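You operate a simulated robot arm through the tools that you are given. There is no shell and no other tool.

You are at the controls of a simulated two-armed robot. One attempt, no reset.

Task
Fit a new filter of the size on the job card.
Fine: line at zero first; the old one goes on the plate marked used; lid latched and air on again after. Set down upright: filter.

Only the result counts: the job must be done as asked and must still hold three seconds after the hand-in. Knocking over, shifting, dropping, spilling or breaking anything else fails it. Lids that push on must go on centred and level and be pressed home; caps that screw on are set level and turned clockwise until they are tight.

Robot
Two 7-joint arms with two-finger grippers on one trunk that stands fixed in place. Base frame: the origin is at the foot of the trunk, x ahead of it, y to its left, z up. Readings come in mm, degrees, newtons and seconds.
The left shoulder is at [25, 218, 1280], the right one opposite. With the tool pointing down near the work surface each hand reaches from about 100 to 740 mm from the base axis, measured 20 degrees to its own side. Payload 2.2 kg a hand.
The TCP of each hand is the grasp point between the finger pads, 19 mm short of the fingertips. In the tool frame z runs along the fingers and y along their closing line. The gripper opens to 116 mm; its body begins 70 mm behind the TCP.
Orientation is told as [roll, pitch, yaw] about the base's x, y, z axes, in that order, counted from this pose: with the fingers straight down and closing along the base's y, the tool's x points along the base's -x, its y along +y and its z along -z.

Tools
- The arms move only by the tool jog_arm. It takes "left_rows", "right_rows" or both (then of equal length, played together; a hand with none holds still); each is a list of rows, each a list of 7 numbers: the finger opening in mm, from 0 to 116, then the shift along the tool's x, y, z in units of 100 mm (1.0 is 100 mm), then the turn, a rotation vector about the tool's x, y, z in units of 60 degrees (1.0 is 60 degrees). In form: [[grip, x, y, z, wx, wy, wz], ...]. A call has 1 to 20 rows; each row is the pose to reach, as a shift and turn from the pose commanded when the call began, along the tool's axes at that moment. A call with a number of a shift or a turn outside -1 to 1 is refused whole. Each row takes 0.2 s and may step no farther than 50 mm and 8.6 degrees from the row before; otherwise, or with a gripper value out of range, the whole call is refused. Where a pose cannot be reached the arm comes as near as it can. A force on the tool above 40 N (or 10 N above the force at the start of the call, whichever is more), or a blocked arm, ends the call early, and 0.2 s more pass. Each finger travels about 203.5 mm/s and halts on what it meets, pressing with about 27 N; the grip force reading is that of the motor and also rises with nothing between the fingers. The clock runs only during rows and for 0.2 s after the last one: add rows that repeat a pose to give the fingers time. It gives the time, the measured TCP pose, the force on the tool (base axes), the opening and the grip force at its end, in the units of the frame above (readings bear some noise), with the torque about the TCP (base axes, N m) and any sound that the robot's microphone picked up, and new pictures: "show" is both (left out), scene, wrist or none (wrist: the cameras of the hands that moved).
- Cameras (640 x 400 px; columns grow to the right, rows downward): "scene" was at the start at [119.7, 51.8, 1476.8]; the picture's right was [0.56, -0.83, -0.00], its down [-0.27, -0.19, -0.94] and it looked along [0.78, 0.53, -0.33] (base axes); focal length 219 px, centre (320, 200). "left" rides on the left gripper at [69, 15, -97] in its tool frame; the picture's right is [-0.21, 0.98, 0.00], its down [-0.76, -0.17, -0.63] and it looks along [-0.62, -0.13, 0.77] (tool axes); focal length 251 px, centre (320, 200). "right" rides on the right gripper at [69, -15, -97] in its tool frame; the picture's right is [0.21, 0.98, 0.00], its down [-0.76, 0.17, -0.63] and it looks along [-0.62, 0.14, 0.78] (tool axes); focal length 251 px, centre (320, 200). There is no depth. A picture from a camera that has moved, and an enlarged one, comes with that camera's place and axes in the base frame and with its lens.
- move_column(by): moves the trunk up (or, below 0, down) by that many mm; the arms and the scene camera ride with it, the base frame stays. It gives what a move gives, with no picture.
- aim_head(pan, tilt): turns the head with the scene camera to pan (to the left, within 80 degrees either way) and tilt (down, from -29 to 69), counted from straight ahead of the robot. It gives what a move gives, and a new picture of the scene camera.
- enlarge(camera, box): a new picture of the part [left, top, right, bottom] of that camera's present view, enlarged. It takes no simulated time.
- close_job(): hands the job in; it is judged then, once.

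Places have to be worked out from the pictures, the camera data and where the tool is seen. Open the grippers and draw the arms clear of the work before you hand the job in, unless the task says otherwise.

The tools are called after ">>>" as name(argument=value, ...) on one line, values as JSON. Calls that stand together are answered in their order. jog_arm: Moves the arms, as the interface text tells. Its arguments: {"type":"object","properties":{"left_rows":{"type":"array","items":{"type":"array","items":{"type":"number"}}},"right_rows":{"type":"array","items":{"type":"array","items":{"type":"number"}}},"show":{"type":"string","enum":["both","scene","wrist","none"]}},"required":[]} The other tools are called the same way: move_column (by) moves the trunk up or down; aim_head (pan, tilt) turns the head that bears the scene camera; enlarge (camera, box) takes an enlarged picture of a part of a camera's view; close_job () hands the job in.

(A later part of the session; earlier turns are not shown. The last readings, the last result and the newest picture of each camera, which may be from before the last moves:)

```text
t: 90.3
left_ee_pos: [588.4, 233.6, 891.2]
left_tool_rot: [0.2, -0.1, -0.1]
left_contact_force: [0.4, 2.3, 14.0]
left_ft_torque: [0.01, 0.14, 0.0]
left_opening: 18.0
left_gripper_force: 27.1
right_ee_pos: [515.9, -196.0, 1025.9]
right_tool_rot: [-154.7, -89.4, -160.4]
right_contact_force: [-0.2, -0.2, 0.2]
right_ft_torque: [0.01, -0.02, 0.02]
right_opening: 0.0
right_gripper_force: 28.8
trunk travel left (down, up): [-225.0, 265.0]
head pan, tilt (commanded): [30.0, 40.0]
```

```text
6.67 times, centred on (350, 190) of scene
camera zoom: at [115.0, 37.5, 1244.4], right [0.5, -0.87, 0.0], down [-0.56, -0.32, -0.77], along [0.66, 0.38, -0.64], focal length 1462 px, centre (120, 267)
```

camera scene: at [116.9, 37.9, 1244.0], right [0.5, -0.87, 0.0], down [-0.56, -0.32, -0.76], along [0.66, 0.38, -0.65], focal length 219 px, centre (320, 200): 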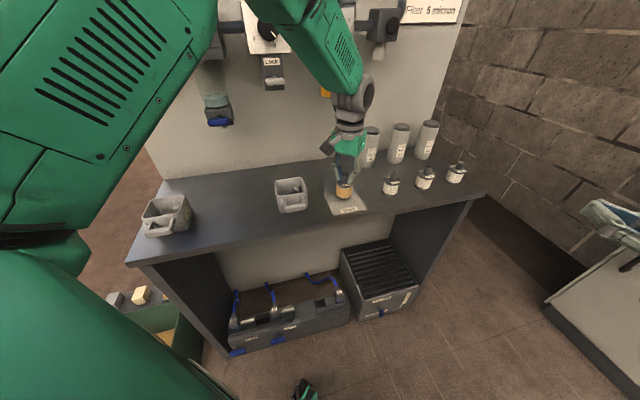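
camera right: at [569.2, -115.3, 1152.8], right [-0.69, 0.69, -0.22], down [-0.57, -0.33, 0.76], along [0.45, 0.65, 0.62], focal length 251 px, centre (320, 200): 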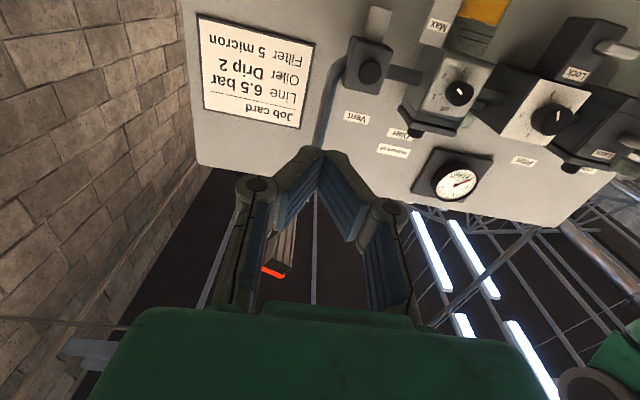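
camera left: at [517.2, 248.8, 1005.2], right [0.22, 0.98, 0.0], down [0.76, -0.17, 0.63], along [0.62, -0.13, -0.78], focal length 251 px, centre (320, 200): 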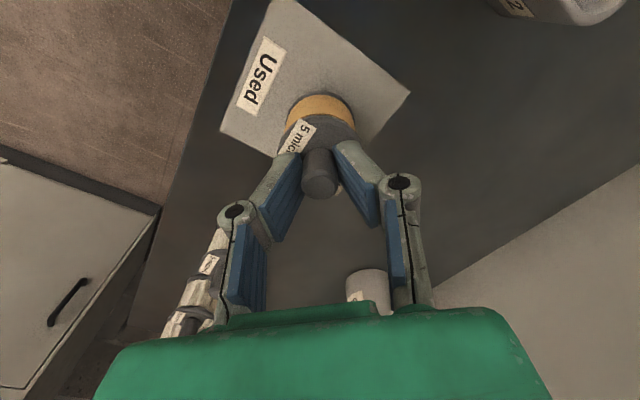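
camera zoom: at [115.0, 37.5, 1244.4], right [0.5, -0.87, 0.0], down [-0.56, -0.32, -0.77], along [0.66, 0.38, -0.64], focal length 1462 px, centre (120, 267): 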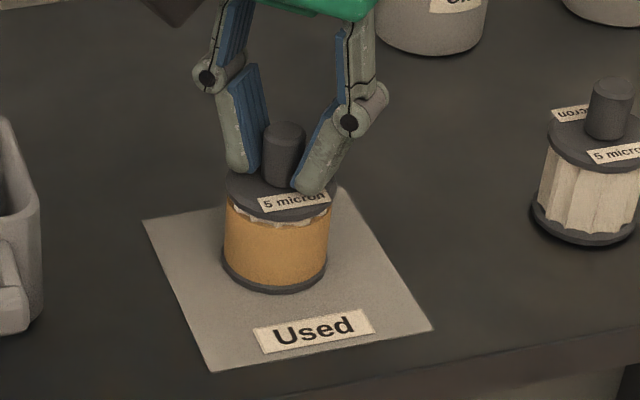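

Contact (14 N). I ease up 1 mm, open the fingers gently, and rise straight up.

>>> jog_arm(left_rows=[[0, 0, 0, -0.012, 0, 0, 0], [24, 0, 0, -0.012, 0, 0, 0], [34, 0, 0, -0.012, 0, 0, 0], [36, 0, 0, -0.012, 0, 0, 0], [36, 0, 0, -0.1, 0, 0, 0], [36, 0, 0, -0.25, 0, 0, 0], [36, 0, 0, -0.45, 0, 0, 0], [36, 0, 0, -0.7, 0, 0, 0]], show="both")

>>> enlarge(camera="scene", box=[320, 150, 420, 220])

```text
t: 92.1
left_ee_pos: [589.9, 233.2, 960.3]
left_tool_rot: [0.3, 0.0, -0.1]
left_contact_force: [0.2, -0.4, 0.1]
left_ft_torque: [0.01, -0.03, 0.0]
left_opening: 36.2
left_gripper_force: 0.0
right_ee_pos: [515.3, -197.1, 1026.1]
right_tool_rot: [-156.0, -89.4, -159.0]
right_contact_force: [-0.5, 0.2, 0.8]
right_ft_torque: [-0.01, -0.04, 0.0]
right_opening: 0.0
right_gripper_force: 28.0
trunk travel left (down, up): [-225.0, 265.0]
head pan, tilt (commanded): [30.0, 40.0]
camera scene: at [115.8, 37.6, 1244.1], right [0.5, -0.87, 0.0], down [-0.56, -0.32, -0.76], along [0.66, 0.38, -0.64], focal length 219 px, centre (320, 200)
camera left: at [518.2, 248.8, 1055.8], right [0.22, 0.98, 0.0], down [0.76, -0.17, 0.63], along [0.62, -0.13, -0.78], focal length 251 px, centre (320, 200)
```

scene: 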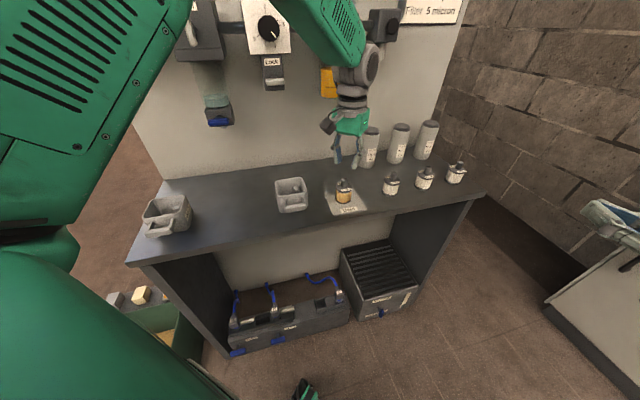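
left: 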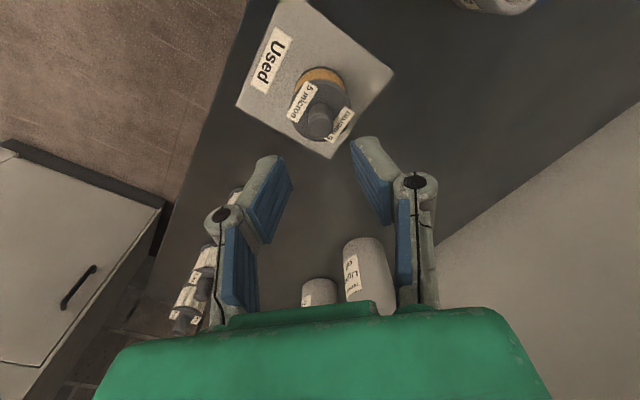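

```text
5.71 times, centred on (370, 185) of scene
camera zoom: at [115.8, 37.6, 1244.1], right [0.5, -0.87, 0.0], down [-0.56, -0.32, -0.76], along [0.66, 0.38, -0.64], focal length 1253 px, centre (34, 286)
```

zoom: 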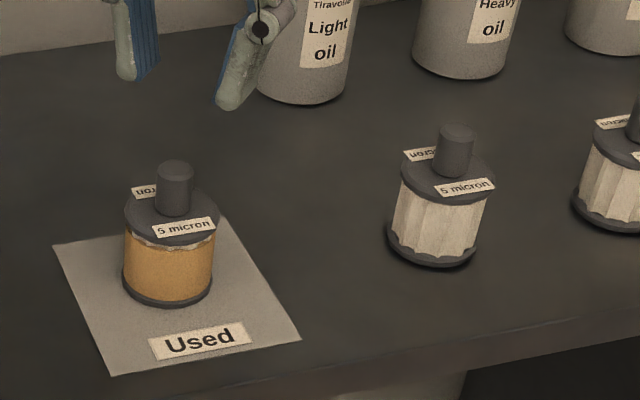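

Old filter stands upright on the plate. Now moving over the new 5 micron filter.

>>> jog_arm(left_rows=[[36, -0.14, -0.2, -0.05, 0, 0, 0], [36, -0.28, -0.4, -0.05, 0, 0, 0], [36, -0.42, -0.6, -0.05, 0, 0, 0], [36, -0.56, -0.8, -0.05, 0, 0, 0], [36, -0.7, -1.0, -0.05, 0, 0, 0]], show="none")

>>> jog_arm(left_rows=[[36, -0.14, -0.07, 0, 0, 0, 0], [36, -0.286, -0.137, 0, 0, 0, 0], [36, -0.286, -0.137, 0, 0, 0, 0]], show="both")

>>> enlarge(camera="left", box=[220, 50, 420, 200])

>>> enlarge(camera="scene", box=[340, 110, 440, 210])

```text
t: 93.3
left_ee_pos: [661.5, 132.7, 962.5]
left_tool_rot: [0.3, 0.1, -0.1]
left_contact_force: [0.9, -1.1, 0.0]
left_ft_torque: [-0.02, 0.02, 0.02]
left_opening: 35.7
left_gripper_force: 0.0
right_ee_pos: [517.9, -197.1, 1024.9]
right_tool_rot: [-161.2, -89.6, -153.9]
right_contact_force: [-0.2, 0.5, -0.1]
right_ft_torque: [-0.02, 0.0, -0.04]
right_opening: 0.1
right_gripper_force: 28.1
trunk travel left (down, up): [-225.0, 265.0]
head pan, tilt (commanded): [30.0, 40.0]
```

```text
t: 94.1
left_ee_pos: [688.4, 118.7, 964.3]
left_tool_rot: [0.3, -0.1, -0.2]
left_contact_force: [-0.3, 0.7, -0.3]
left_ft_torque: [0.05, -0.05, 0.01]
left_opening: 36.2
left_gripper_force: 0.0
right_ee_pos: [515.5, -198.3, 1027.4]
right_tool_rot: [-156.0, -89.4, -159.0]
right_contact_force: [0.0, 0.5, 0.9]
right_ft_torque: [0.0, -0.02, 0.0]
right_opening: 0.2
right_gripper_force: 28.9
trunk travel left (down, up): [-225.0, 265.0]
head pan, tilt (commanded): [30.0, 40.0]
camera scene: at [116.6, 36.9, 1244.1], right [0.5, -0.87, 0.0], down [-0.56, -0.32, -0.76], along [0.66, 0.38, -0.64], focal length 219 px, centre (320, 200)
camera left: at [618.5, 134.1, 1061.5], right [0.22, 0.98, 0.01], down [0.76, -0.17, 0.63], along [0.62, -0.13, -0.78], focal length 251 px, centre (320, 200)
```

scene: 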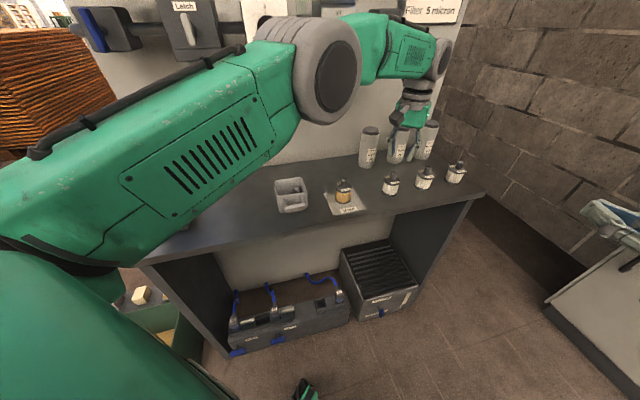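
left: 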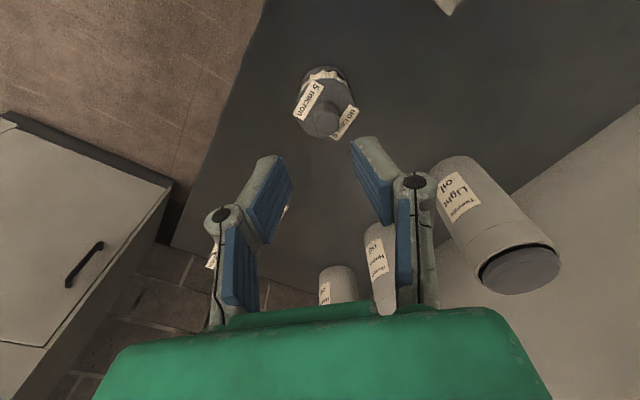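

```text
2.67 times, centred on (320, 125) of left
camera zoom: at [618.5, 134.1, 1061.5], right [0.22, 0.98, 0.01], down [0.76, -0.17, 0.63], along [0.62, -0.13, -0.78], focal length 670 px, centre (320, 400)
```

zoom: 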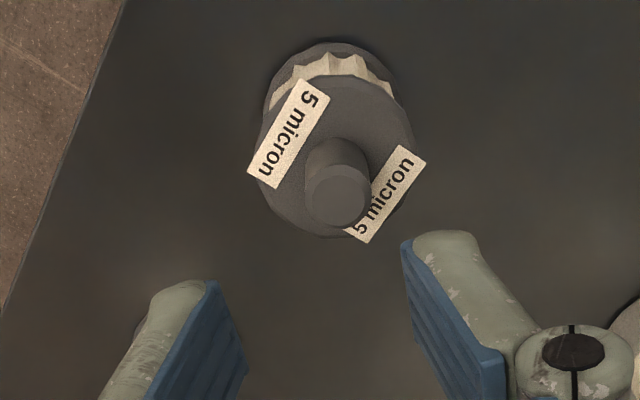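

```text
4.00 times, centred on (390, 160) of scene
camera zoom: at [116.6, 36.9, 1244.1], right [0.5, -0.87, 0.0], down [-0.56, -0.32, -0.76], along [0.66, 0.38, -0.64], focal length 877 px, centre (40, 360)
```

zoom: 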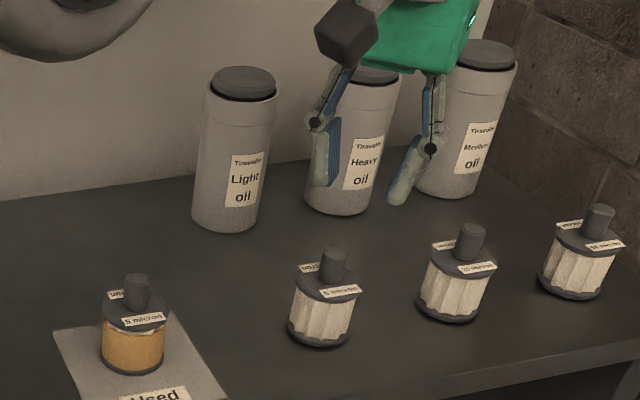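

The wrist view puts the knob about 5 mm further in +y. I shift and descend with open fingers to grip height.

>>> jog_arm(left_rows=[[36, 0.005, 0.055, 0.05, 0, 0, 0], [36, 0.008, 0.055, 0.25, 0, 0, 0], [36, 0.008, 0.055, 0.42, 0, 0, 0], [36, 0.008, 0.055, 0.52, 0, 0, 0]], show="wrist")

>>> enlarge(camera="left", box=[220, 80, 420, 230])

>>> enlarge(camera="scene", box=[350, 130, 430, 210])

```text
t: 95.1
left_ee_pos: [687.9, 126.9, 909.2]
left_tool_rot: [0.3, 0.1, -0.1]
left_contact_force: [0.5, -0.2, 0.0]
left_ft_torque: [0.0, -0.02, 0.02]
left_opening: 35.7
left_gripper_force: 0.1
right_ee_pos: [516.1, -196.8, 1025.7]
right_tool_rot: [-156.0, -89.5, -159.2]
right_contact_force: [-0.4, 0.1, -1.0]
right_ft_torque: [0.0, 0.01, 0.03]
right_opening: 0.0
right_gripper_force: 27.8
trunk travel left (down, up): [-225.0, 265.0]
head pan, tilt (commanded): [30.0, 40.0]
camera left: at [618.1, 142.6, 1006.5], right [0.22, 0.98, 0.0], down [0.76, -0.17, 0.63], along [0.62, -0.13, -0.78], focal length 251 px, centre (320, 200)
```

left: 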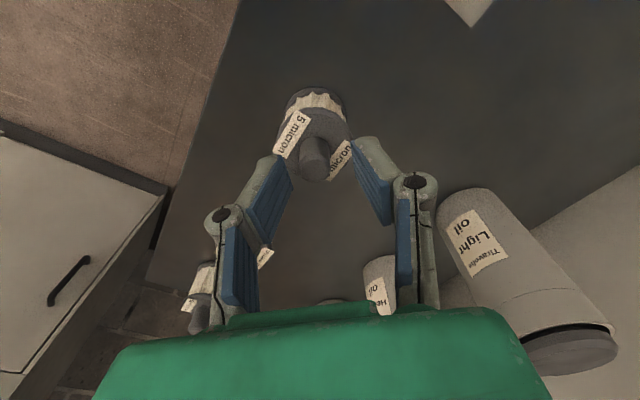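

```text
2.67 times, centred on (320, 155) of left
camera zoom: at [618.1, 142.6, 1006.5], right [0.22, 0.98, 0.0], down [0.76, -0.17, 0.63], along [0.62, -0.13, -0.78], focal length 670 px, centre (320, 320)
```

zoom: 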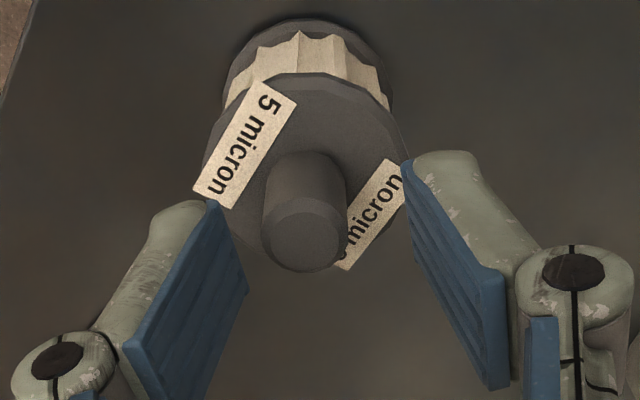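

```text
5.00 times, centred on (390, 170) of scene
camera zoom: at [117.5, 37.1, 1244.0], right [0.5, -0.87, 0.0], down [-0.56, -0.32, -0.76], along [0.66, 0.38, -0.65], focal length 1097 px, centre (-30, 350)
```

zoom: 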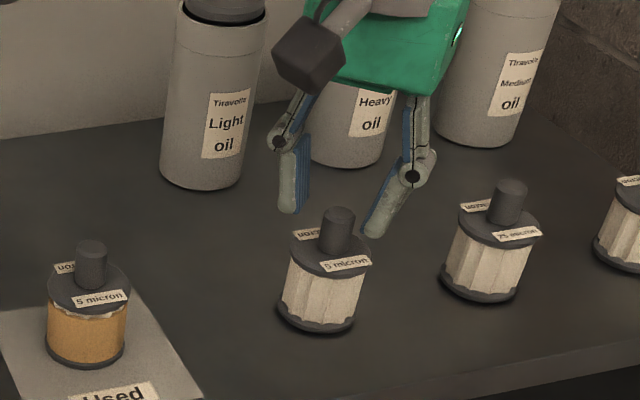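

Knob is ~3 mm toward −y of the hand axis now; I correct and go down the last 16 mm.

>>> jog_arm(left_rows=[[36, 0, -0.03, 0, 0, 0, 0], [36, 0, -0.03, 0.06, 0, 0, 0], [36, 0, -0.03, 0.12, 0, 0, 0], [36, 0, -0.03, 0.16, 0, 0, 0]], show="none")

>>> enlarge(camera="left", box=[220, 80, 420, 230])

>>> enlarge(camera="scene", box=[350, 130, 430, 210])

```text
t: 96.1
left_ee_pos: [686.1, 122.7, 895.7]
left_tool_rot: [0.2, 0.1, -0.1]
left_contact_force: [0.3, 0.5, 0.5]
left_ft_torque: [0.0, 0.03, 0.01]
left_opening: 36.0
left_gripper_force: 0.0
right_ee_pos: [516.6, -196.1, 1025.4]
right_tool_rot: [-156.4, -89.6, -158.8]
right_contact_force: [-0.1, 0.4, -0.2]
right_ft_torque: [-0.03, -0.01, 0.0]
right_opening: 0.0
right_gripper_force: 28.7
trunk travel left (down, up): [-225.0, 265.0]
head pan, tilt (commanded): [30.0, 40.0]
```

```text
2.67 times, centred on (320, 155) of left
camera zoom: at [616.6, 137.8, 991.8], right [0.22, 0.98, 0.0], down [0.76, -0.17, 0.63], along [0.62, -0.13, -0.78], focal length 670 px, centre (320, 320)
```

zoom: 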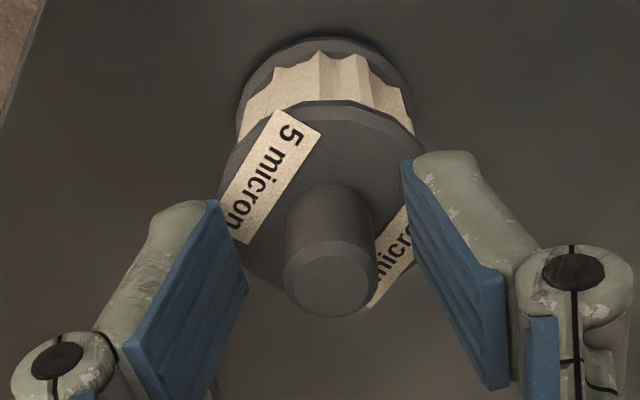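

```text
5.00 times, centred on (390, 170) of scene
camera zoom: at [117.2, 37.0, 1244.0], right [0.5, -0.87, 0.0], down [-0.56, -0.32, -0.76], along [0.66, 0.38, -0.65], focal length 1097 px, centre (-30, 350)
```

zoom: 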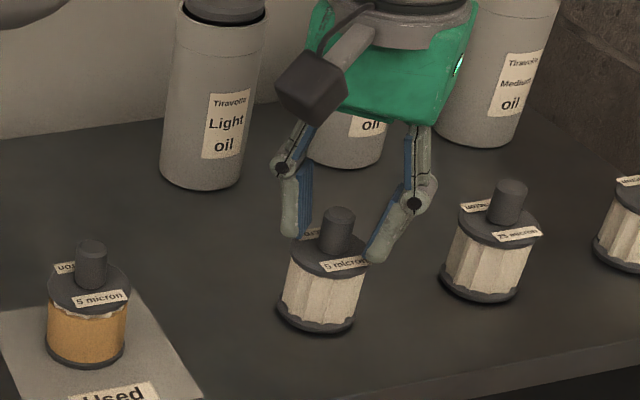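

The knob is centred within 2 mm between the pads. I go 2 mm lower, close, and lift.

>>> jog_arm(left_rows=[[36, 0, 0.015, 0.02, 0, 0, 0], [0, 0, 0.015, 0.02, 0, 0, 0], [0, 0, 0.015, 0.02, 0, 0, 0], [0, 0, 0.015, 0.02, 0, 0, 0], [0, 0, 0.015, 0, 0, 0, 0], [0, 0, 0.015, -0.05, 0, 0, 0]], show="wrist")

>>> enlarge(camera="scene", box=[350, 130, 430, 210])

```text
t: 97.5
left_ee_pos: [687.8, 123.2, 899.2]
left_tool_rot: [0.3, 0.0, -0.1]
left_contact_force: [0.4, 0.4, -1.1]
left_ft_torque: [0.01, 0.03, 0.02]
left_opening: 17.8
left_gripper_force: 27.3
right_ee_pos: [517.6, -195.3, 1025.3]
right_tool_rot: [-155.7, -89.5, -159.4]
right_contact_force: [0.0, -0.2, 0.2]
right_ft_torque: [-0.01, 0.02, 0.01]
right_opening: 0.0
right_gripper_force: 28.7
trunk travel left (down, up): [-225.0, 265.0]
head pan, tilt (commanded): [30.0, 40.0]
camera left: at [616.7, 138.5, 995.9], right [0.22, 0.98, 0.0], down [0.76, -0.17, 0.63], along [0.62, -0.13, -0.78], focal length 251 px, centre (320, 200)
```

left: 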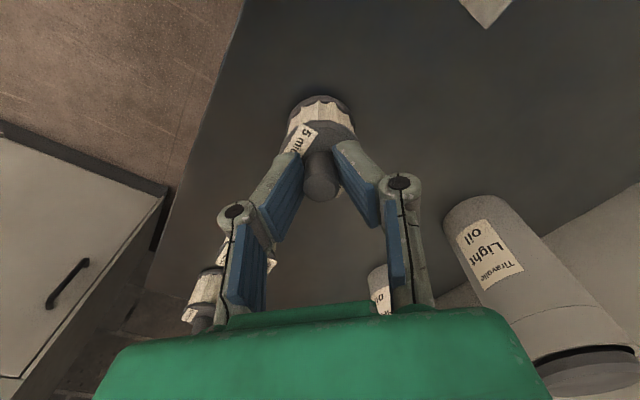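

```text
5.00 times, centred on (390, 170) of scene
camera zoom: at [117.3, 37.0, 1244.0], right [0.5, -0.87, 0.0], down [-0.56, -0.32, -0.76], along [0.66, 0.38, -0.65], focal length 1097 px, centre (-30, 350)
```

zoom: 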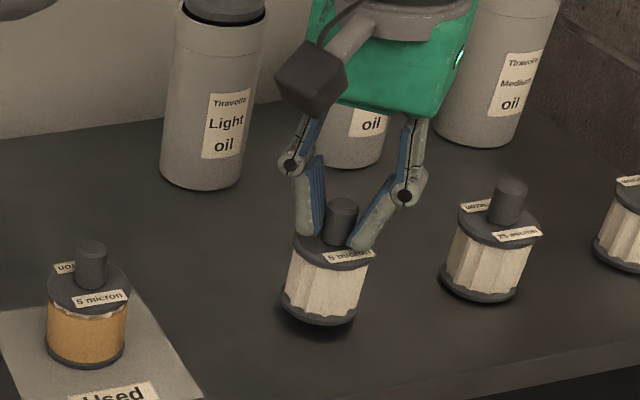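

New filter gripped (17.8 mm) and off the bench. I lift it 100 mm and raise the trunk back 200 mm.

>>> jog_arm(left_rows=[[0, 0, 0, -0.15, 0, 0, 0], [0, 0, 0, -0.35, 0, 0, 0], [0, 0, 0, -0.55, 0, 0, 0], [0, 0, 0, -0.75, 0, 0, 0], [0, 0.05, 0.05, -0.98, 0, 0, 0]], show="none")

>>> move_column(by=200)

>>> jog_arm(left_rows=[[0, 0.1, 0.15, -0.2, 0, 0, 0], [0, 0.22, 0.3, -0.4, 0, 0, 0], [0, 0.35, 0.5, -0.6, 0, 0, 0], [0, 0.48, 0.7, -0.8, 0, 0, 0], [0, 0.6, 0.9, -0.98, 0, 0, 0]], show="both")

```text
t: 98.7
left_ee_pos: [677.7, 128.7, 1001.3]
left_tool_rot: [0.1, 0.1, -0.1]
left_contact_force: [-0.2, -1.2, -0.7]
left_ft_torque: [0.02, 0.0, 0.01]
left_opening: 18.1
left_gripper_force: 26.8
right_ee_pos: [516.8, -195.8, 1025.6]
right_tool_rot: [-154.0, -89.5, -161.1]
right_contact_force: [0.1, 0.5, 0.0]
right_ft_torque: [-0.06, 0.04, -0.04]
right_opening: 0.0
right_gripper_force: 28.9
trunk travel left (down, up): [-225.0, 265.0]
head pan, tilt (commanded): [30.0, 40.0]
```

```text
t: 100.9
left_ee_pos: [679.4, 127.8, 1199.7]
left_tool_rot: [0.3, 0.2, -0.1]
left_contact_force: [0.5, 0.6, -0.6]
left_ft_torque: [-0.03, 0.02, -0.01]
left_opening: 17.8
left_gripper_force: 27.2
right_ee_pos: [517.5, -196.0, 1224.6]
right_tool_rot: [-156.9, -89.5, -158.2]
right_contact_force: [0.6, 1.4, 0.1]
right_ft_torque: [0.05, -0.01, -0.01]
right_opening: 0.0
right_gripper_force: 28.9
trunk travel left (down, up): [-425.0, 65.0]
head pan, tilt (commanded): [30.0, 40.0]
```

```text
t: 102.1
left_ee_pos: [617.2, 222.3, 1301.4]
left_tool_rot: [0.2, -0.1, -0.1]
left_contact_force: [-0.6, -0.4, -0.6]
left_ft_torque: [0.02, -0.03, 0.03]
left_opening: 17.8
left_gripper_force: 27.5
right_ee_pos: [516.1, -195.4, 1226.4]
right_tool_rot: [-151.0, -89.4, -164.0]
right_contact_force: [-0.4, 0.0, 0.1]
right_ft_torque: [0.0, 0.01, 0.0]
right_opening: 0.0
right_gripper_force: 28.7
trunk travel left (down, up): [-425.0, 65.0]
head pan, tilt (commanded): [30.0, 40.0]
camera scene: at [116.3, 38.5, 1444.1], right [0.5, -0.87, 0.0], down [-0.56, -0.32, -0.76], along [0.66, 0.38, -0.64], focal length 219 px, centre (320, 200)
camera left: at [546.5, 236.8, 1397.0], right [0.22, 0.98, 0.0], down [0.76, -0.17, 0.63], along [0.62, -0.13, -0.78], focal length 251 px, centre (320, 200)
```

scene: 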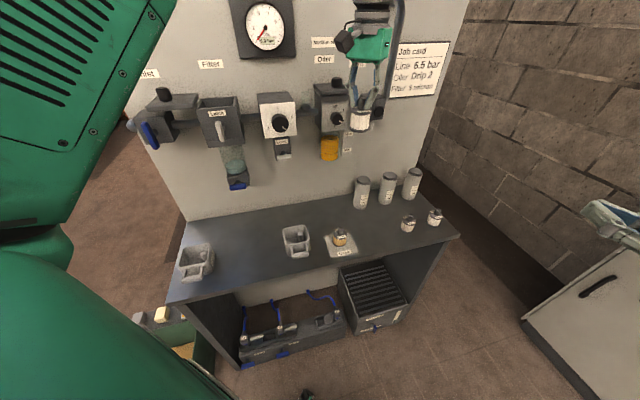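
left: 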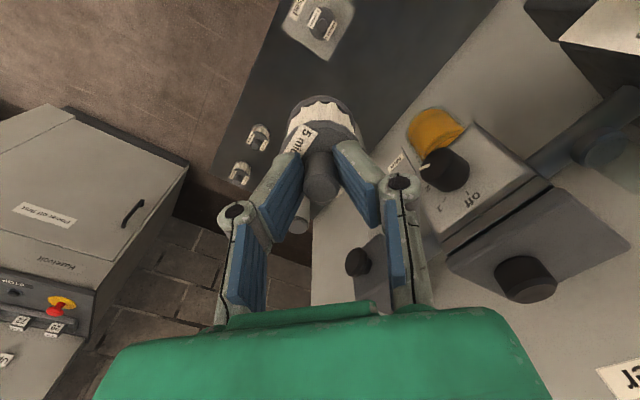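

Carrying the new filter back toward the filter housing, rising to clear height.

>>> jog_arm(left_rows=[[0, 0.14, 0.2, -0.2, 0, 0, 0], [0, 0.28, 0.4, -0.4, 0, 0, 0], [0, 0.42, 0.6, -0.6, 0, 0, 0], [0, 0.56, 0.8, -0.8, 0, 0, 0], [0, 0.7, 1.0, -0.87, 0, 0, 0]], show="none")

>>> jog_arm(left_rows=[[0, 0.14, 0.2, 0, 0, 0, 0], [0, 0.28, 0.4, 0, 0, 0, 0], [0, 0.42, 0.6, 0, 0, 0, 0], [0, 0.56, 0.8, 0, 0, 0, 0], [0, 0.7, 1.0, 0, 0, 0, 0]], show="none")

>>> aim_head(pan=45, tilt=20)

```text
t: 103.3
left_ee_pos: [544.5, 321.0, 1387.6]
left_tool_rot: [0.2, -0.1, -0.2]
left_contact_force: [-0.3, 0.1, -0.3]
left_ft_torque: [-0.03, 0.04, -0.02]
left_opening: 17.9
left_gripper_force: 27.1
right_ee_pos: [516.2, -194.5, 1226.4]
right_tool_rot: [-149.0, -89.4, -166.2]
right_contact_force: [-0.1, 0.3, -0.2]
right_ft_torque: [0.01, -0.01, -0.01]
right_opening: 0.2
right_gripper_force: 28.7
trunk travel left (down, up): [-425.0, 65.0]
head pan, tilt (commanded): [30.0, 40.0]
```

```text
t: 104.5
left_ee_pos: [478.6, 423.2, 1389.4]
left_tool_rot: [0.1, -0.1, -0.2]
left_contact_force: [0.0, 0.5, -0.9]
left_ft_torque: [0.0, 0.01, 0.02]
left_opening: 18.0
left_gripper_force: 27.1
right_ee_pos: [515.4, -194.9, 1225.1]
right_tool_rot: [-144.7, -89.4, -170.5]
right_contact_force: [0.0, 0.0, 0.3]
right_ft_torque: [0.0, 0.0, -0.02]
right_opening: 0.1
right_gripper_force: 28.2
trunk travel left (down, up): [-425.0, 65.0]
head pan, tilt (commanded): [30.0, 40.0]
```

```text
t: 105.3
left_ee_pos: [480.7, 421.4, 1388.2]
left_tool_rot: [0.2, 0.1, -0.1]
left_contact_force: [-0.3, 0.2, -1.8]
left_ft_torque: [-0.02, 0.01, 0.01]
left_opening: 18.0
left_gripper_force: 27.0
right_ee_pos: [518.6, -195.5, 1225.6]
right_tool_rot: [-152.5, -89.5, -162.7]
right_contact_force: [-0.7, -0.4, 0.0]
right_ft_torque: [0.04, -0.02, 0.01]
right_opening: 0.0
right_gripper_force: 28.7
trunk travel left (down, up): [-425.0, 65.0]
head pan, tilt (commanded): [45.0, 20.0]
camera scene: at [109.3, 62.4, 1475.4], right [0.71, -0.71, 0.0], down [-0.25, -0.24, -0.94], along [0.66, 0.66, -0.35], focal length 219 px, centre (320, 200)
```

scene: 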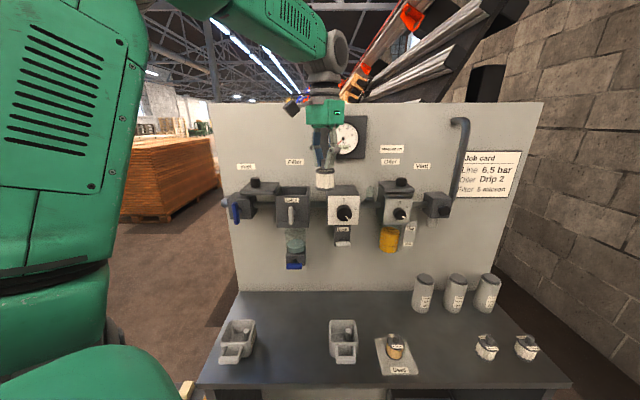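

Now line up in front of the housing, then move over it.

>>> jog_arm(left_rows=[[0, 0.14, 0.15, 0, 0, 0, 0], [0, 0.28, 0.3, 0, 0, 0, 0], [0, 0.42, 0.45, 0, 0, 0, 0], [0, 0.55, 0.6, 0, 0, 0, 0]], show="none")

>>> jog_arm(left_rows=[[0, -0.16, 0.18, 0, 0, 0, 0], [0, -0.32, 0.37, 0, 0, 0, 0], [0, -0.48, 0.55, 0, 0, 0, 0], [0, -0.64, 0.74, 0, 0, 0, 0], [0, -0.78, 0.92, 0, 0, 0, 0], [0, -0.78, 0.92, 0, 0, 0, 0]], show="both")

>>> enlarge(camera="scene", box=[245, 130, 335, 210])

>>> enlarge(camera="left", box=[200, 0, 440, 200])

```text
t: 106.3
left_ee_pos: [423.1, 477.8, 1386.2]
left_tool_rot: [0.2, 0.0, -0.4]
left_contact_force: [-0.7, 0.6, -1.6]
left_ft_torque: [-0.01, -0.01, -0.02]
left_opening: 18.1
left_gripper_force: 27.1
right_ee_pos: [517.0, -196.2, 1226.2]
right_tool_rot: [-150.6, -89.5, -164.5]
right_contact_force: [0.1, 0.0, -0.8]
right_ft_torque: [0.0, 0.01, -0.02]
right_opening: 0.1
right_gripper_force: 28.1
trunk travel left (down, up): [-425.0, 65.0]
head pan, tilt (commanded): [45.0, 20.0]
```

```text
t: 107.7
left_ee_pos: [502.2, 574.1, 1386.7]
left_tool_rot: [0.2, 0.0, -0.1]
left_contact_force: [-0.9, -0.3, -0.1]
left_ft_torque: [-0.01, -0.01, -0.01]
left_opening: 17.9
left_gripper_force: 27.4
right_ee_pos: [516.3, -193.9, 1226.7]
right_tool_rot: [-142.7, -89.3, -172.4]
right_contact_force: [-0.1, -0.2, -0.1]
right_ft_torque: [0.04, -0.02, 0.01]
right_opening: 0.0
right_gripper_force: 28.7
trunk travel left (down, up): [-425.0, 65.0]
head pan, tilt (commanded): [45.0, 20.0]
camera scene: at [108.6, 64.4, 1475.4], right [0.71, -0.71, 0.0], down [-0.24, -0.24, -0.94], along [0.66, 0.66, -0.34], focal length 219 px, centre (320, 200)
camera left: at [430.5, 590.0, 1482.9], right [0.22, 0.98, 0.0], down [0.76, -0.17, 0.63], along [0.62, -0.14, -0.77], focal length 251 px, centre (320, 200)
```

scene: 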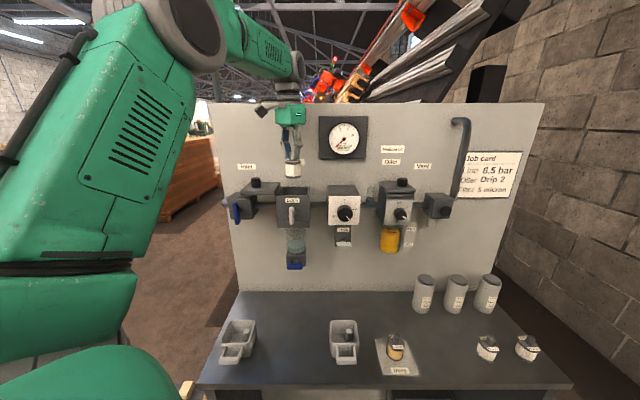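
left: 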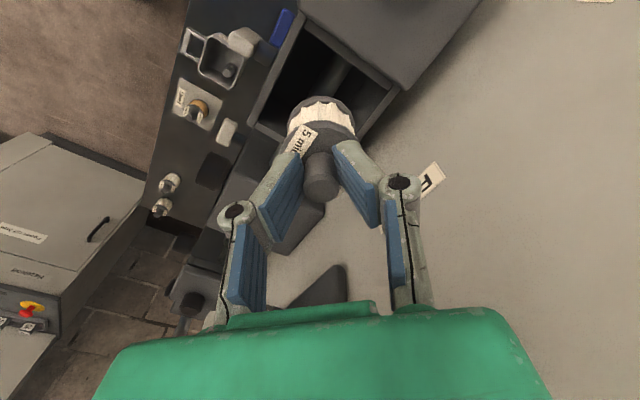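

```text
5.00 times, centred on (290, 170) of scene
camera zoom: at [108.6, 64.4, 1475.4], right [0.71, -0.71, 0.0], down [-0.24, -0.24, -0.94], along [0.66, 0.66, -0.34], focal length 1097 px, centre (470, 350)
```

zoom: 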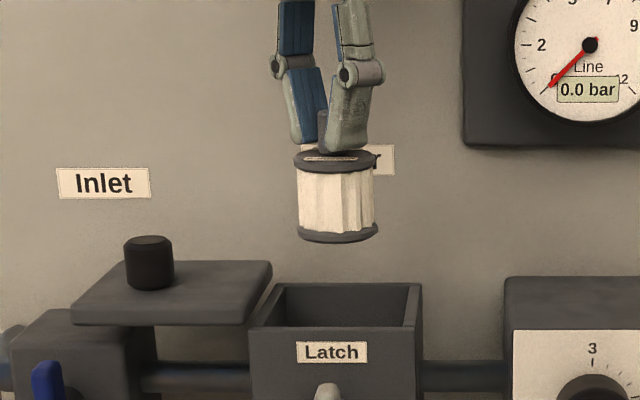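

```text
2.00 times, centred on (320, 100) of left
camera zoom: at [430.5, 590.0, 1482.9], right [0.22, 0.98, 0.0], down [0.76, -0.17, 0.63], along [0.62, -0.14, -0.77], focal length 503 px, centre (320, 400)
```

zoom: 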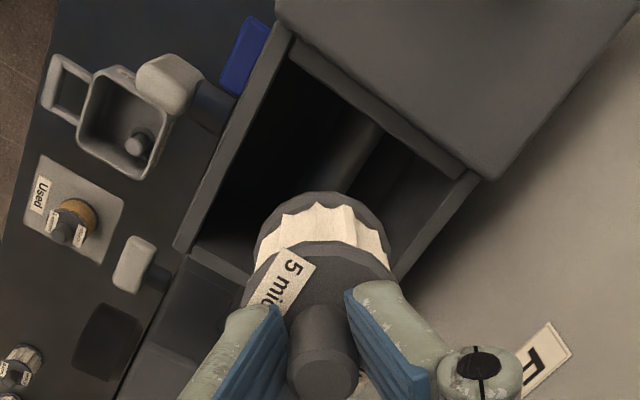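

The new filter hangs directly above the cavity at the same x-y where the old one came out. Lowering it in 95 mm first.

>>> jog_arm(left_rows=[[0, -0.008, 0, 0.15, 0, 0, 0], [0, -0.008, 0, 0.3, 0, 0, 0], [0, -0.008, 0, 0.45, 0, 0, 0], [0, -0.008, 0, 0.6, 0, 0, 0], [0, -0.008, 0, 0.72, 0, 0, 0], [0, -0.008, 0, 0.84, 0, 0, 0], [0, -0.008, 0, 0.95, 0, 0, 0]], show="wrist")

>>> enlarge(camera="scene", box=[245, 140, 335, 210])

```text
t: 109.3
left_ee_pos: [503.4, 574.8, 1289.7]
left_tool_rot: [0.3, 0.1, -0.1]
left_contact_force: [-0.2, 0.3, -1.5]
left_ft_torque: [0.01, 0.03, 0.01]
left_opening: 17.9
left_gripper_force: 26.8
right_ee_pos: [516.4, -192.7, 1225.4]
right_tool_rot: [-144.5, -89.5, -170.6]
right_contact_force: [0.9, 0.7, -0.3]
right_ft_torque: [-0.03, 0.03, -0.02]
right_opening: 0.0
right_gripper_force: 28.2
trunk travel left (down, up): [-425.0, 65.0]
head pan, tilt (commanded): [45.0, 20.0]
camera left: at [432.5, 590.1, 1385.9], right [0.22, 0.98, 0.0], down [0.76, -0.17, 0.63], along [0.62, -0.14, -0.78], focal length 251 px, centre (320, 200)
```

left: 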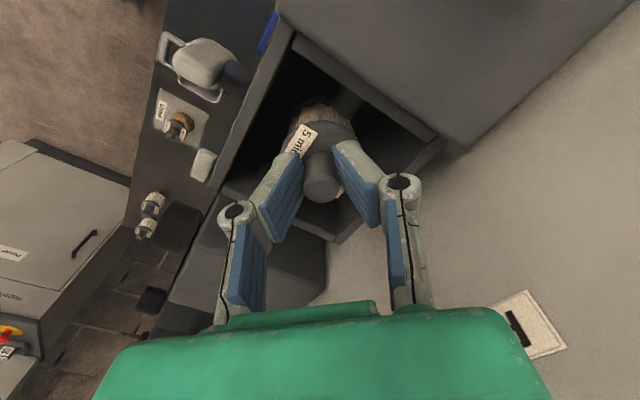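

```text
5.71 times, centred on (290, 175) of scene
camera zoom: at [109.7, 64.2, 1475.3], right [0.71, -0.71, 0.0], down [-0.25, -0.24, -0.94], along [0.66, 0.66, -0.35], focal length 1253 px, centre (491, 343)
```

zoom: 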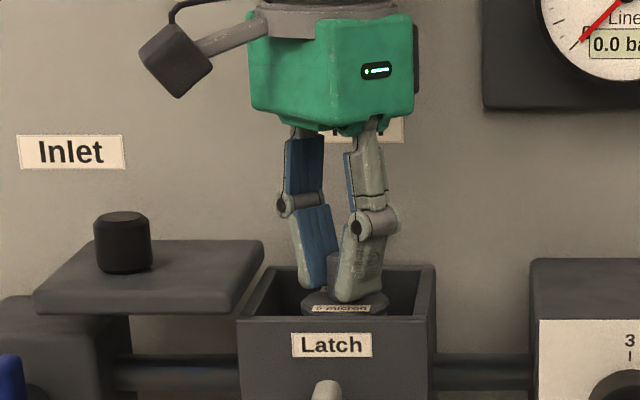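

No contact so far (z≈1290). Lower another 20 mm, then creep.

>>> jog_arm(left_rows=[[0, 0, -0.005, 0.06, 0, 0, 0], [0, 0, -0.005, 0.12, 0, 0, 0], [0, 0, -0.005, 0.17, 0, 0, 0], [0, 0, -0.005, 0.2, 0, 0, 0]], show="none")

>>> jog_arm(left_rows=[[0, 0, 0, 0.02, 0, 0, 0], [0, 0, 0, 0.035, 0, 0, 0]], show="none")

```text
t: 110.3
left_ee_pos: [503.5, 573.2, 1271.5]
left_tool_rot: [0.2, 0.1, -0.1]
left_contact_force: [0.7, -0.7, -0.2]
left_ft_torque: [-0.03, 0.01, 0.02]
left_opening: 17.5
left_gripper_force: 26.8
right_ee_pos: [516.7, -194.3, 1225.3]
right_tool_rot: [-145.4, -89.5, -169.9]
right_contact_force: [0.4, -0.5, 0.8]
right_ft_torque: [-0.02, 0.02, 0.0]
right_opening: 0.3
right_gripper_force: 28.2
trunk travel left (down, up): [-425.0, 65.0]
head pan, tilt (commanded): [45.0, 20.0]
```

```text
t: 110.9
left_ee_pos: [502.8, 573.1, 1268.0]
left_tool_rot: [0.2, 0.0, 0.0]
left_contact_force: [0.0, -0.3, 0.0]
left_ft_torque: [-0.01, -0.01, -0.01]
left_opening: 18.1
left_gripper_force: 27.1
right_ee_pos: [517.1, -193.2, 1225.0]
right_tool_rot: [-144.7, -89.5, -170.3]
right_contact_force: [-0.6, 0.6, -0.7]
right_ft_torque: [0.01, 0.0, 0.01]
right_opening: 0.2
right_gripper_force: 28.3
trunk travel left (down, up): [-425.0, 65.0]
head pan, tilt (commanded): [45.0, 20.0]
```

At z≈1268, still free. Creep further by small steps.

>>> jog_arm(left_rows=[[0, 0, 0, 0.015, 0, 0, 0], [0, 0, 0, 0.03, 0, 0, 0]], show="none")

>>> jog_arm(left_rows=[[0, 0, 0, 0.01, 0, 0, 0], [0, 0, 0, 0.02, 0, 0, 0]], show="wrist")

>>> enlarge(camera="scene", box=[245, 140, 335, 210])

```text
t: 111.5
left_ee_pos: [503.3, 572.5, 1264.5]
left_tool_rot: [0.1, 0.1, -0.1]
left_contact_force: [0.1, 0.5, -2.1]
left_ft_torque: [0.01, 0.01, 0.03]
left_opening: 18.1
left_gripper_force: 26.5
right_ee_pos: [517.5, -194.4, 1225.8]
right_tool_rot: [-144.6, -89.4, -170.4]
right_contact_force: [-0.3, 0.0, -0.2]
right_ft_torque: [0.04, 0.0, -0.02]
right_opening: 0.1
right_gripper_force: 27.6
trunk travel left (down, up): [-425.0, 65.0]
head pan, tilt (commanded): [45.0, 20.0]
```

```text
t: 112.1
left_ee_pos: [502.7, 572.3, 1263.9]
left_tool_rot: [0.2, -0.1, -0.1]
left_contact_force: [0.6, 0.1, 2.4]
left_ft_torque: [-0.01, -0.04, 0.01]
left_opening: 17.8
left_gripper_force: 27.4
right_ee_pos: [516.2, -194.8, 1226.5]
right_tool_rot: [-146.3, -89.5, -168.7]
right_contact_force: [-0.1, -0.5, 0.7]
right_ft_torque: [-0.01, -0.02, -0.01]
right_opening: 0.0
right_gripper_force: 28.9
trunk travel left (down, up): [-425.0, 65.0]
head pan, tilt (commanded): [45.0, 20.0]
camera left: at [431.6, 588.2, 1359.5], right [0.22, 0.98, 0.0], down [0.76, -0.17, 0.63], along [0.62, -0.13, -0.78], focal length 251 px, centre (320, 200)
```

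left: 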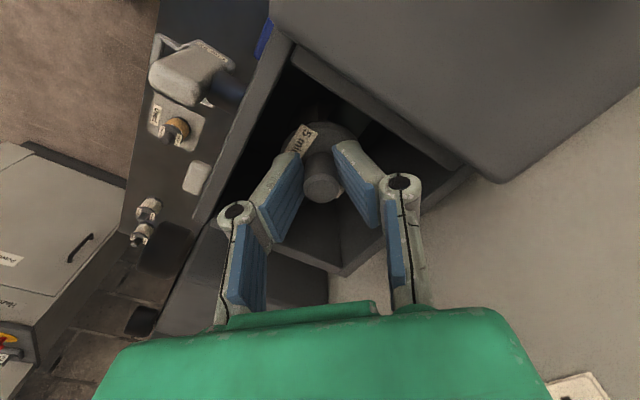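

```text
5.71 times, centred on (290, 175) of scene
camera zoom: at [109.0, 63.6, 1475.5], right [0.71, -0.71, 0.0], down [-0.25, -0.24, -0.94], along [0.66, 0.66, -0.34], focal length 1253 px, centre (491, 343)
```

zoom: 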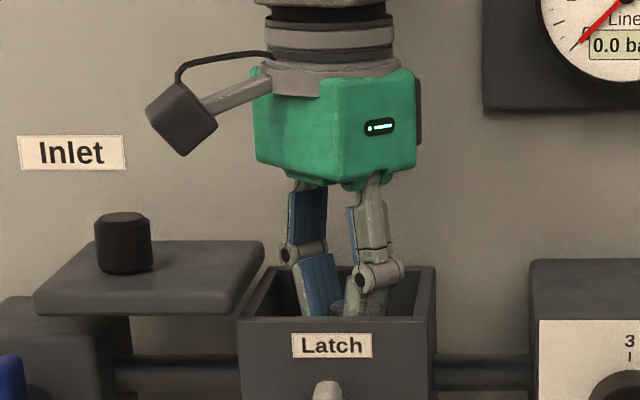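

Light contact at z≈1264, the expected seat height. I press gently 1 mm more to confirm it is seated.

>>> jog_arm(left_rows=[[0, 0, 0, 0.01, 0, 0, 0], [0, 0, 0, 0.015, 0, 0, 0]], show="none")

```text
t: 112.7
left_ee_pos: [502.3, 573.2, 1262.2]
left_tool_rot: [0.4, -0.2, -0.2]
left_contact_force: [2.8, 5.0, 17.5]
left_ft_torque: [0.1, -0.08, 0.0]
left_opening: 18.0
left_gripper_force: 27.6
right_ee_pos: [515.4, -194.3, 1225.6]
right_tool_rot: [-150.5, -89.4, -164.6]
right_contact_force: [0.3, 0.3, -0.4]
right_ft_torque: [0.02, -0.02, -0.01]
right_opening: 0.1
right_gripper_force: 28.3
trunk travel left (down, up): [-425.0, 65.0]
head pan, tilt (commanded): [45.0, 20.0]
```

Seated (17 N). Ease off, open to 32 mm, and rise out of the cavity.

>>> jog_arm(left_rows=[[0, 0, 0, -0.012, 0, 0, 0], [24, 0, 0, -0.012, 0, 0, 0], [32, 0, 0, -0.012, 0, 0, 0], [32, 0, 0, -0.012, 0, 0, 0], [32, 0, 0, -0.08, 0, 0, 0], [32, 0, 0, -0.2, 0, 0, 0], [32, 0, 0, -0.4, 0, 0, 0], [32, 0, 0, -0.65, 0, 0, 0], [32, 0, 0, -0.9, 0, 0, 0]], show="both")

>>> enlarge(camera="left", box=[200, 20, 440, 220])

>>> enlarge(camera="scene", box=[245, 150, 335, 220])

```text
t: 114.7
left_ee_pos: [503.6, 573.4, 1350.4]
left_tool_rot: [0.2, 0.2, -0.1]
left_contact_force: [0.1, 0.9, -0.3]
left_ft_torque: [0.02, 0.01, 0.03]
left_opening: 32.1
left_gripper_force: 0.1
right_ee_pos: [517.0, -193.6, 1226.1]
right_tool_rot: [-147.8, -89.5, -167.4]
right_contact_force: [0.3, 0.5, 0.5]
right_ft_torque: [0.01, -0.01, 0.0]
right_opening: 0.0
right_gripper_force: 28.3
trunk travel left (down, up): [-425.0, 65.0]
head pan, tilt (commanded): [45.0, 20.0]
camera scene: at [108.9, 63.3, 1475.5], right [0.71, -0.71, 0.0], down [-0.24, -0.24, -0.94], along [0.66, 0.66, -0.34], focal length 219 px, centre (320, 200)
camera left: at [432.7, 588.8, 1446.8], right [0.22, 0.98, 0.0], down [0.76, -0.17, 0.63], along [0.62, -0.13, -0.78], focal length 251 px, centre (320, 200)
```

scene: 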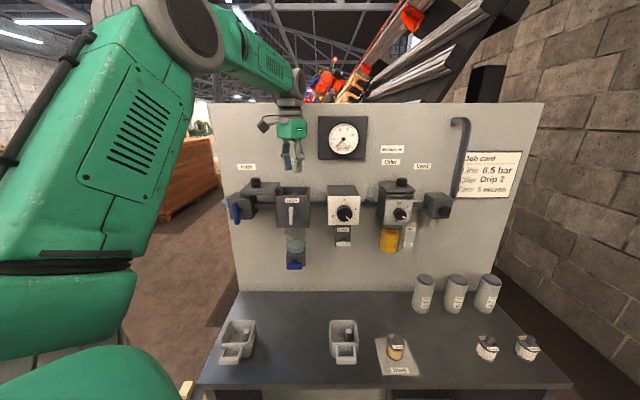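
left: 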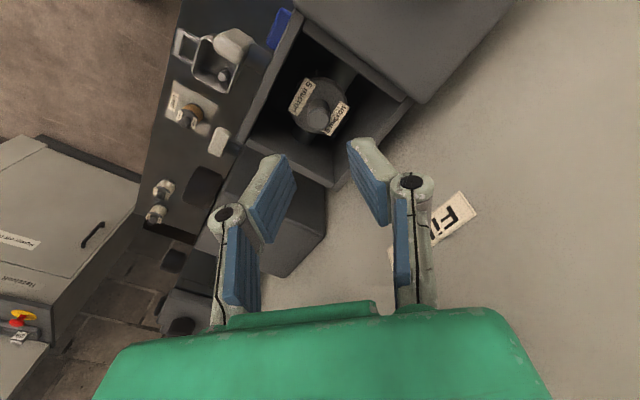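

```text
2.00 times, centred on (320, 120) of left
camera zoom: at [432.7, 588.8, 1446.8], right [0.22, 0.98, 0.0], down [0.76, -0.17, 0.63], along [0.62, -0.13, -0.78], focal length 503 px, centre (320, 360)
```

zoom: 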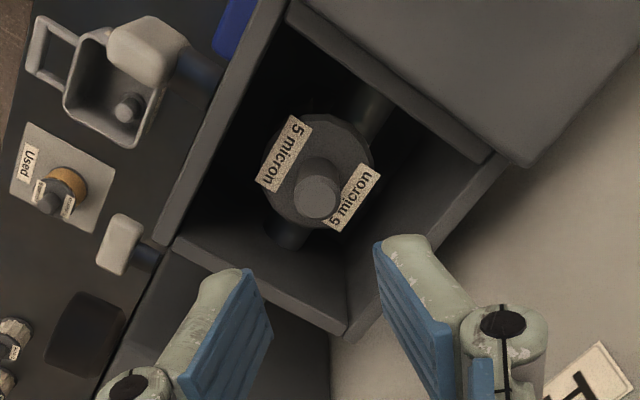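

```text
5.71 times, centred on (290, 185) of scene
camera zoom: at [108.9, 63.3, 1475.5], right [0.71, -0.71, 0.0], down [-0.24, -0.24, -0.94], along [0.66, 0.66, -0.34], focal length 1253 px, centre (491, 286)
```

zoom: 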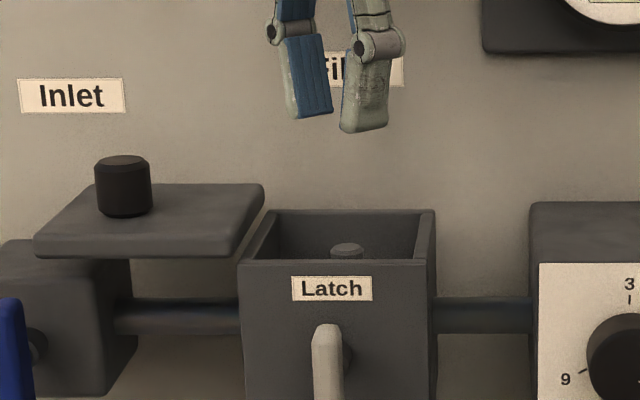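

The new 5 micron filter sits in the same place and height as the old one. Now back to the lid knob: yaw 45° and move above it with fingers open.

>>> jog_arm(left_rows=[[40, 0.14, 0.12, -0.05, 0, 0, -0.125], [50, 0.28, 0.24, -0.05, 0, 0, -0.25], [60, 0.43, 0.36, -0.05, 0, 0, -0.375], [60, 0.57, 0.48, -0.05, 0, 0, -0.5], [60, 0.71, 0.6, -0.05, 0, 0, -0.625], [60, 0.855, 0.72, -0.05, 0, 0, -0.75]], show="both")

>>> enlarge(camera="scene", box=[225, 145, 315, 215])

```text
t: 116.1
left_ee_pos: [415.6, 643.1, 1356.2]
left_tool_rot: [0.0, -0.1, 45.0]
left_contact_force: [0.7, 0.9, -0.8]
left_ft_torque: [0.01, 0.01, -0.01]
left_opening: 60.2
left_gripper_force: 0.1
right_ee_pos: [516.0, -194.0, 1226.7]
right_tool_rot: [-142.1, -89.5, -173.0]
right_contact_force: [0.2, 0.6, -0.8]
right_ft_torque: [0.0, -0.02, -0.04]
right_opening: 0.4
right_gripper_force: 28.6
trunk travel left (down, up): [-425.0, 65.0]
head pan, tilt (commanded): [45.0, 20.0]
camera scene: at [108.1, 64.5, 1475.5], right [0.71, -0.71, 0.0], down [-0.24, -0.24, -0.94], along [0.66, 0.66, -0.34], focal length 219 px, centre (320, 200)
camera left: at [354.9, 604.9, 1451.6], right [-0.54, 0.84, 0.0], down [0.65, 0.42, 0.63], along [0.53, 0.34, -0.77], focal length 251 px, centre (320, 200)
```

scene: 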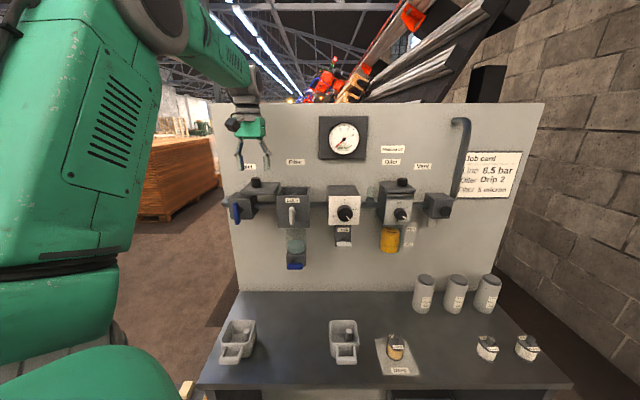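
left: 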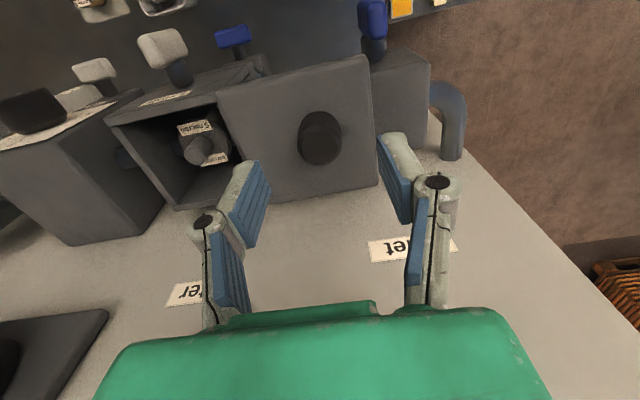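

```text
5.71 times, centred on (270, 180) of scene
camera zoom: at [108.1, 64.5, 1475.5], right [0.71, -0.71, 0.0], down [-0.24, -0.24, -0.94], along [0.66, 0.66, -0.34], focal length 1253 px, centre (606, 314)
```

zoom: 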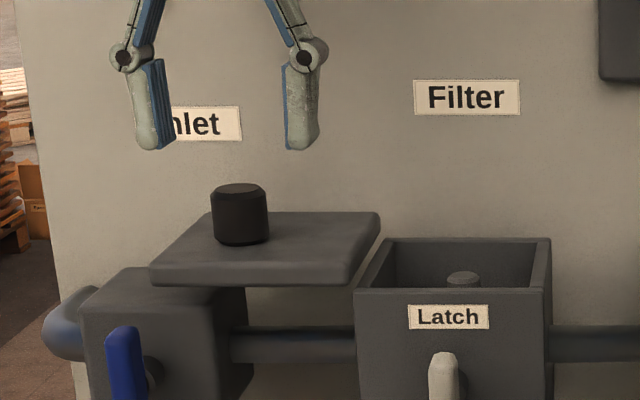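

Aligned with the lid knob. Descend 48 mm and grip it.

>>> jog_arm(left_rows=[[60, -0.02, 0, 0.15, 0, 0, 0], [60, -0.02, 0, 0.3, 0, 0, 0], [60, -0.02, 0, 0.42, 0, 0, 0], [60, -0.02, 0, 0.46, 0, 0, 0], [0, -0.02, 0, 0.46, 0, 0, 0], [0, -0.02, 0, 0.46, 0, 0, 0], [0, -0.02, 0, 0.46, 0, 0, 0]], show="wrist")

```text
t: 117.7
left_ee_pos: [419.9, 645.3, 1310.5]
left_tool_rot: [0.1, -0.1, 44.8]
left_contact_force: [4.7, -3.7, -5.6]
left_ft_torque: [0.21, -0.52, -0.07]
left_opening: 28.7
left_gripper_force: 44.2
right_ee_pos: [518.2, -194.7, 1226.8]
right_tool_rot: [-149.3, -89.5, -165.8]
right_contact_force: [1.1, 0.5, -0.2]
right_ft_torque: [-0.01, 0.01, -0.01]
right_opening: 0.1
right_gripper_force: 28.8
trunk travel left (down, up): [-425.0, 65.0]
head pan, tilt (commanded): [45.0, 20.0]
camera left: at [357.7, 606.9, 1405.9], right [-0.54, 0.84, 0.0], down [0.65, 0.41, 0.63], along [0.53, 0.34, -0.77], focal length 251 px, centre (320, 200)
```

left: 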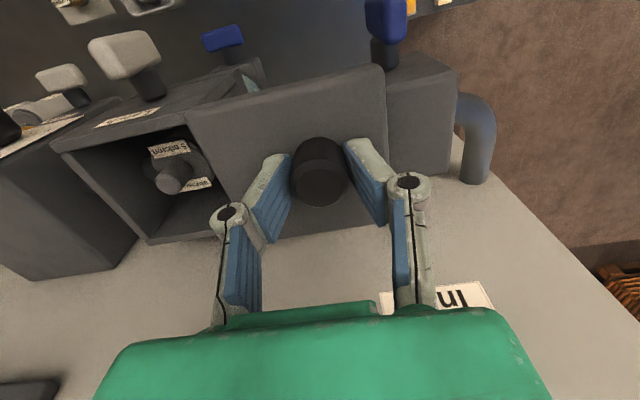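

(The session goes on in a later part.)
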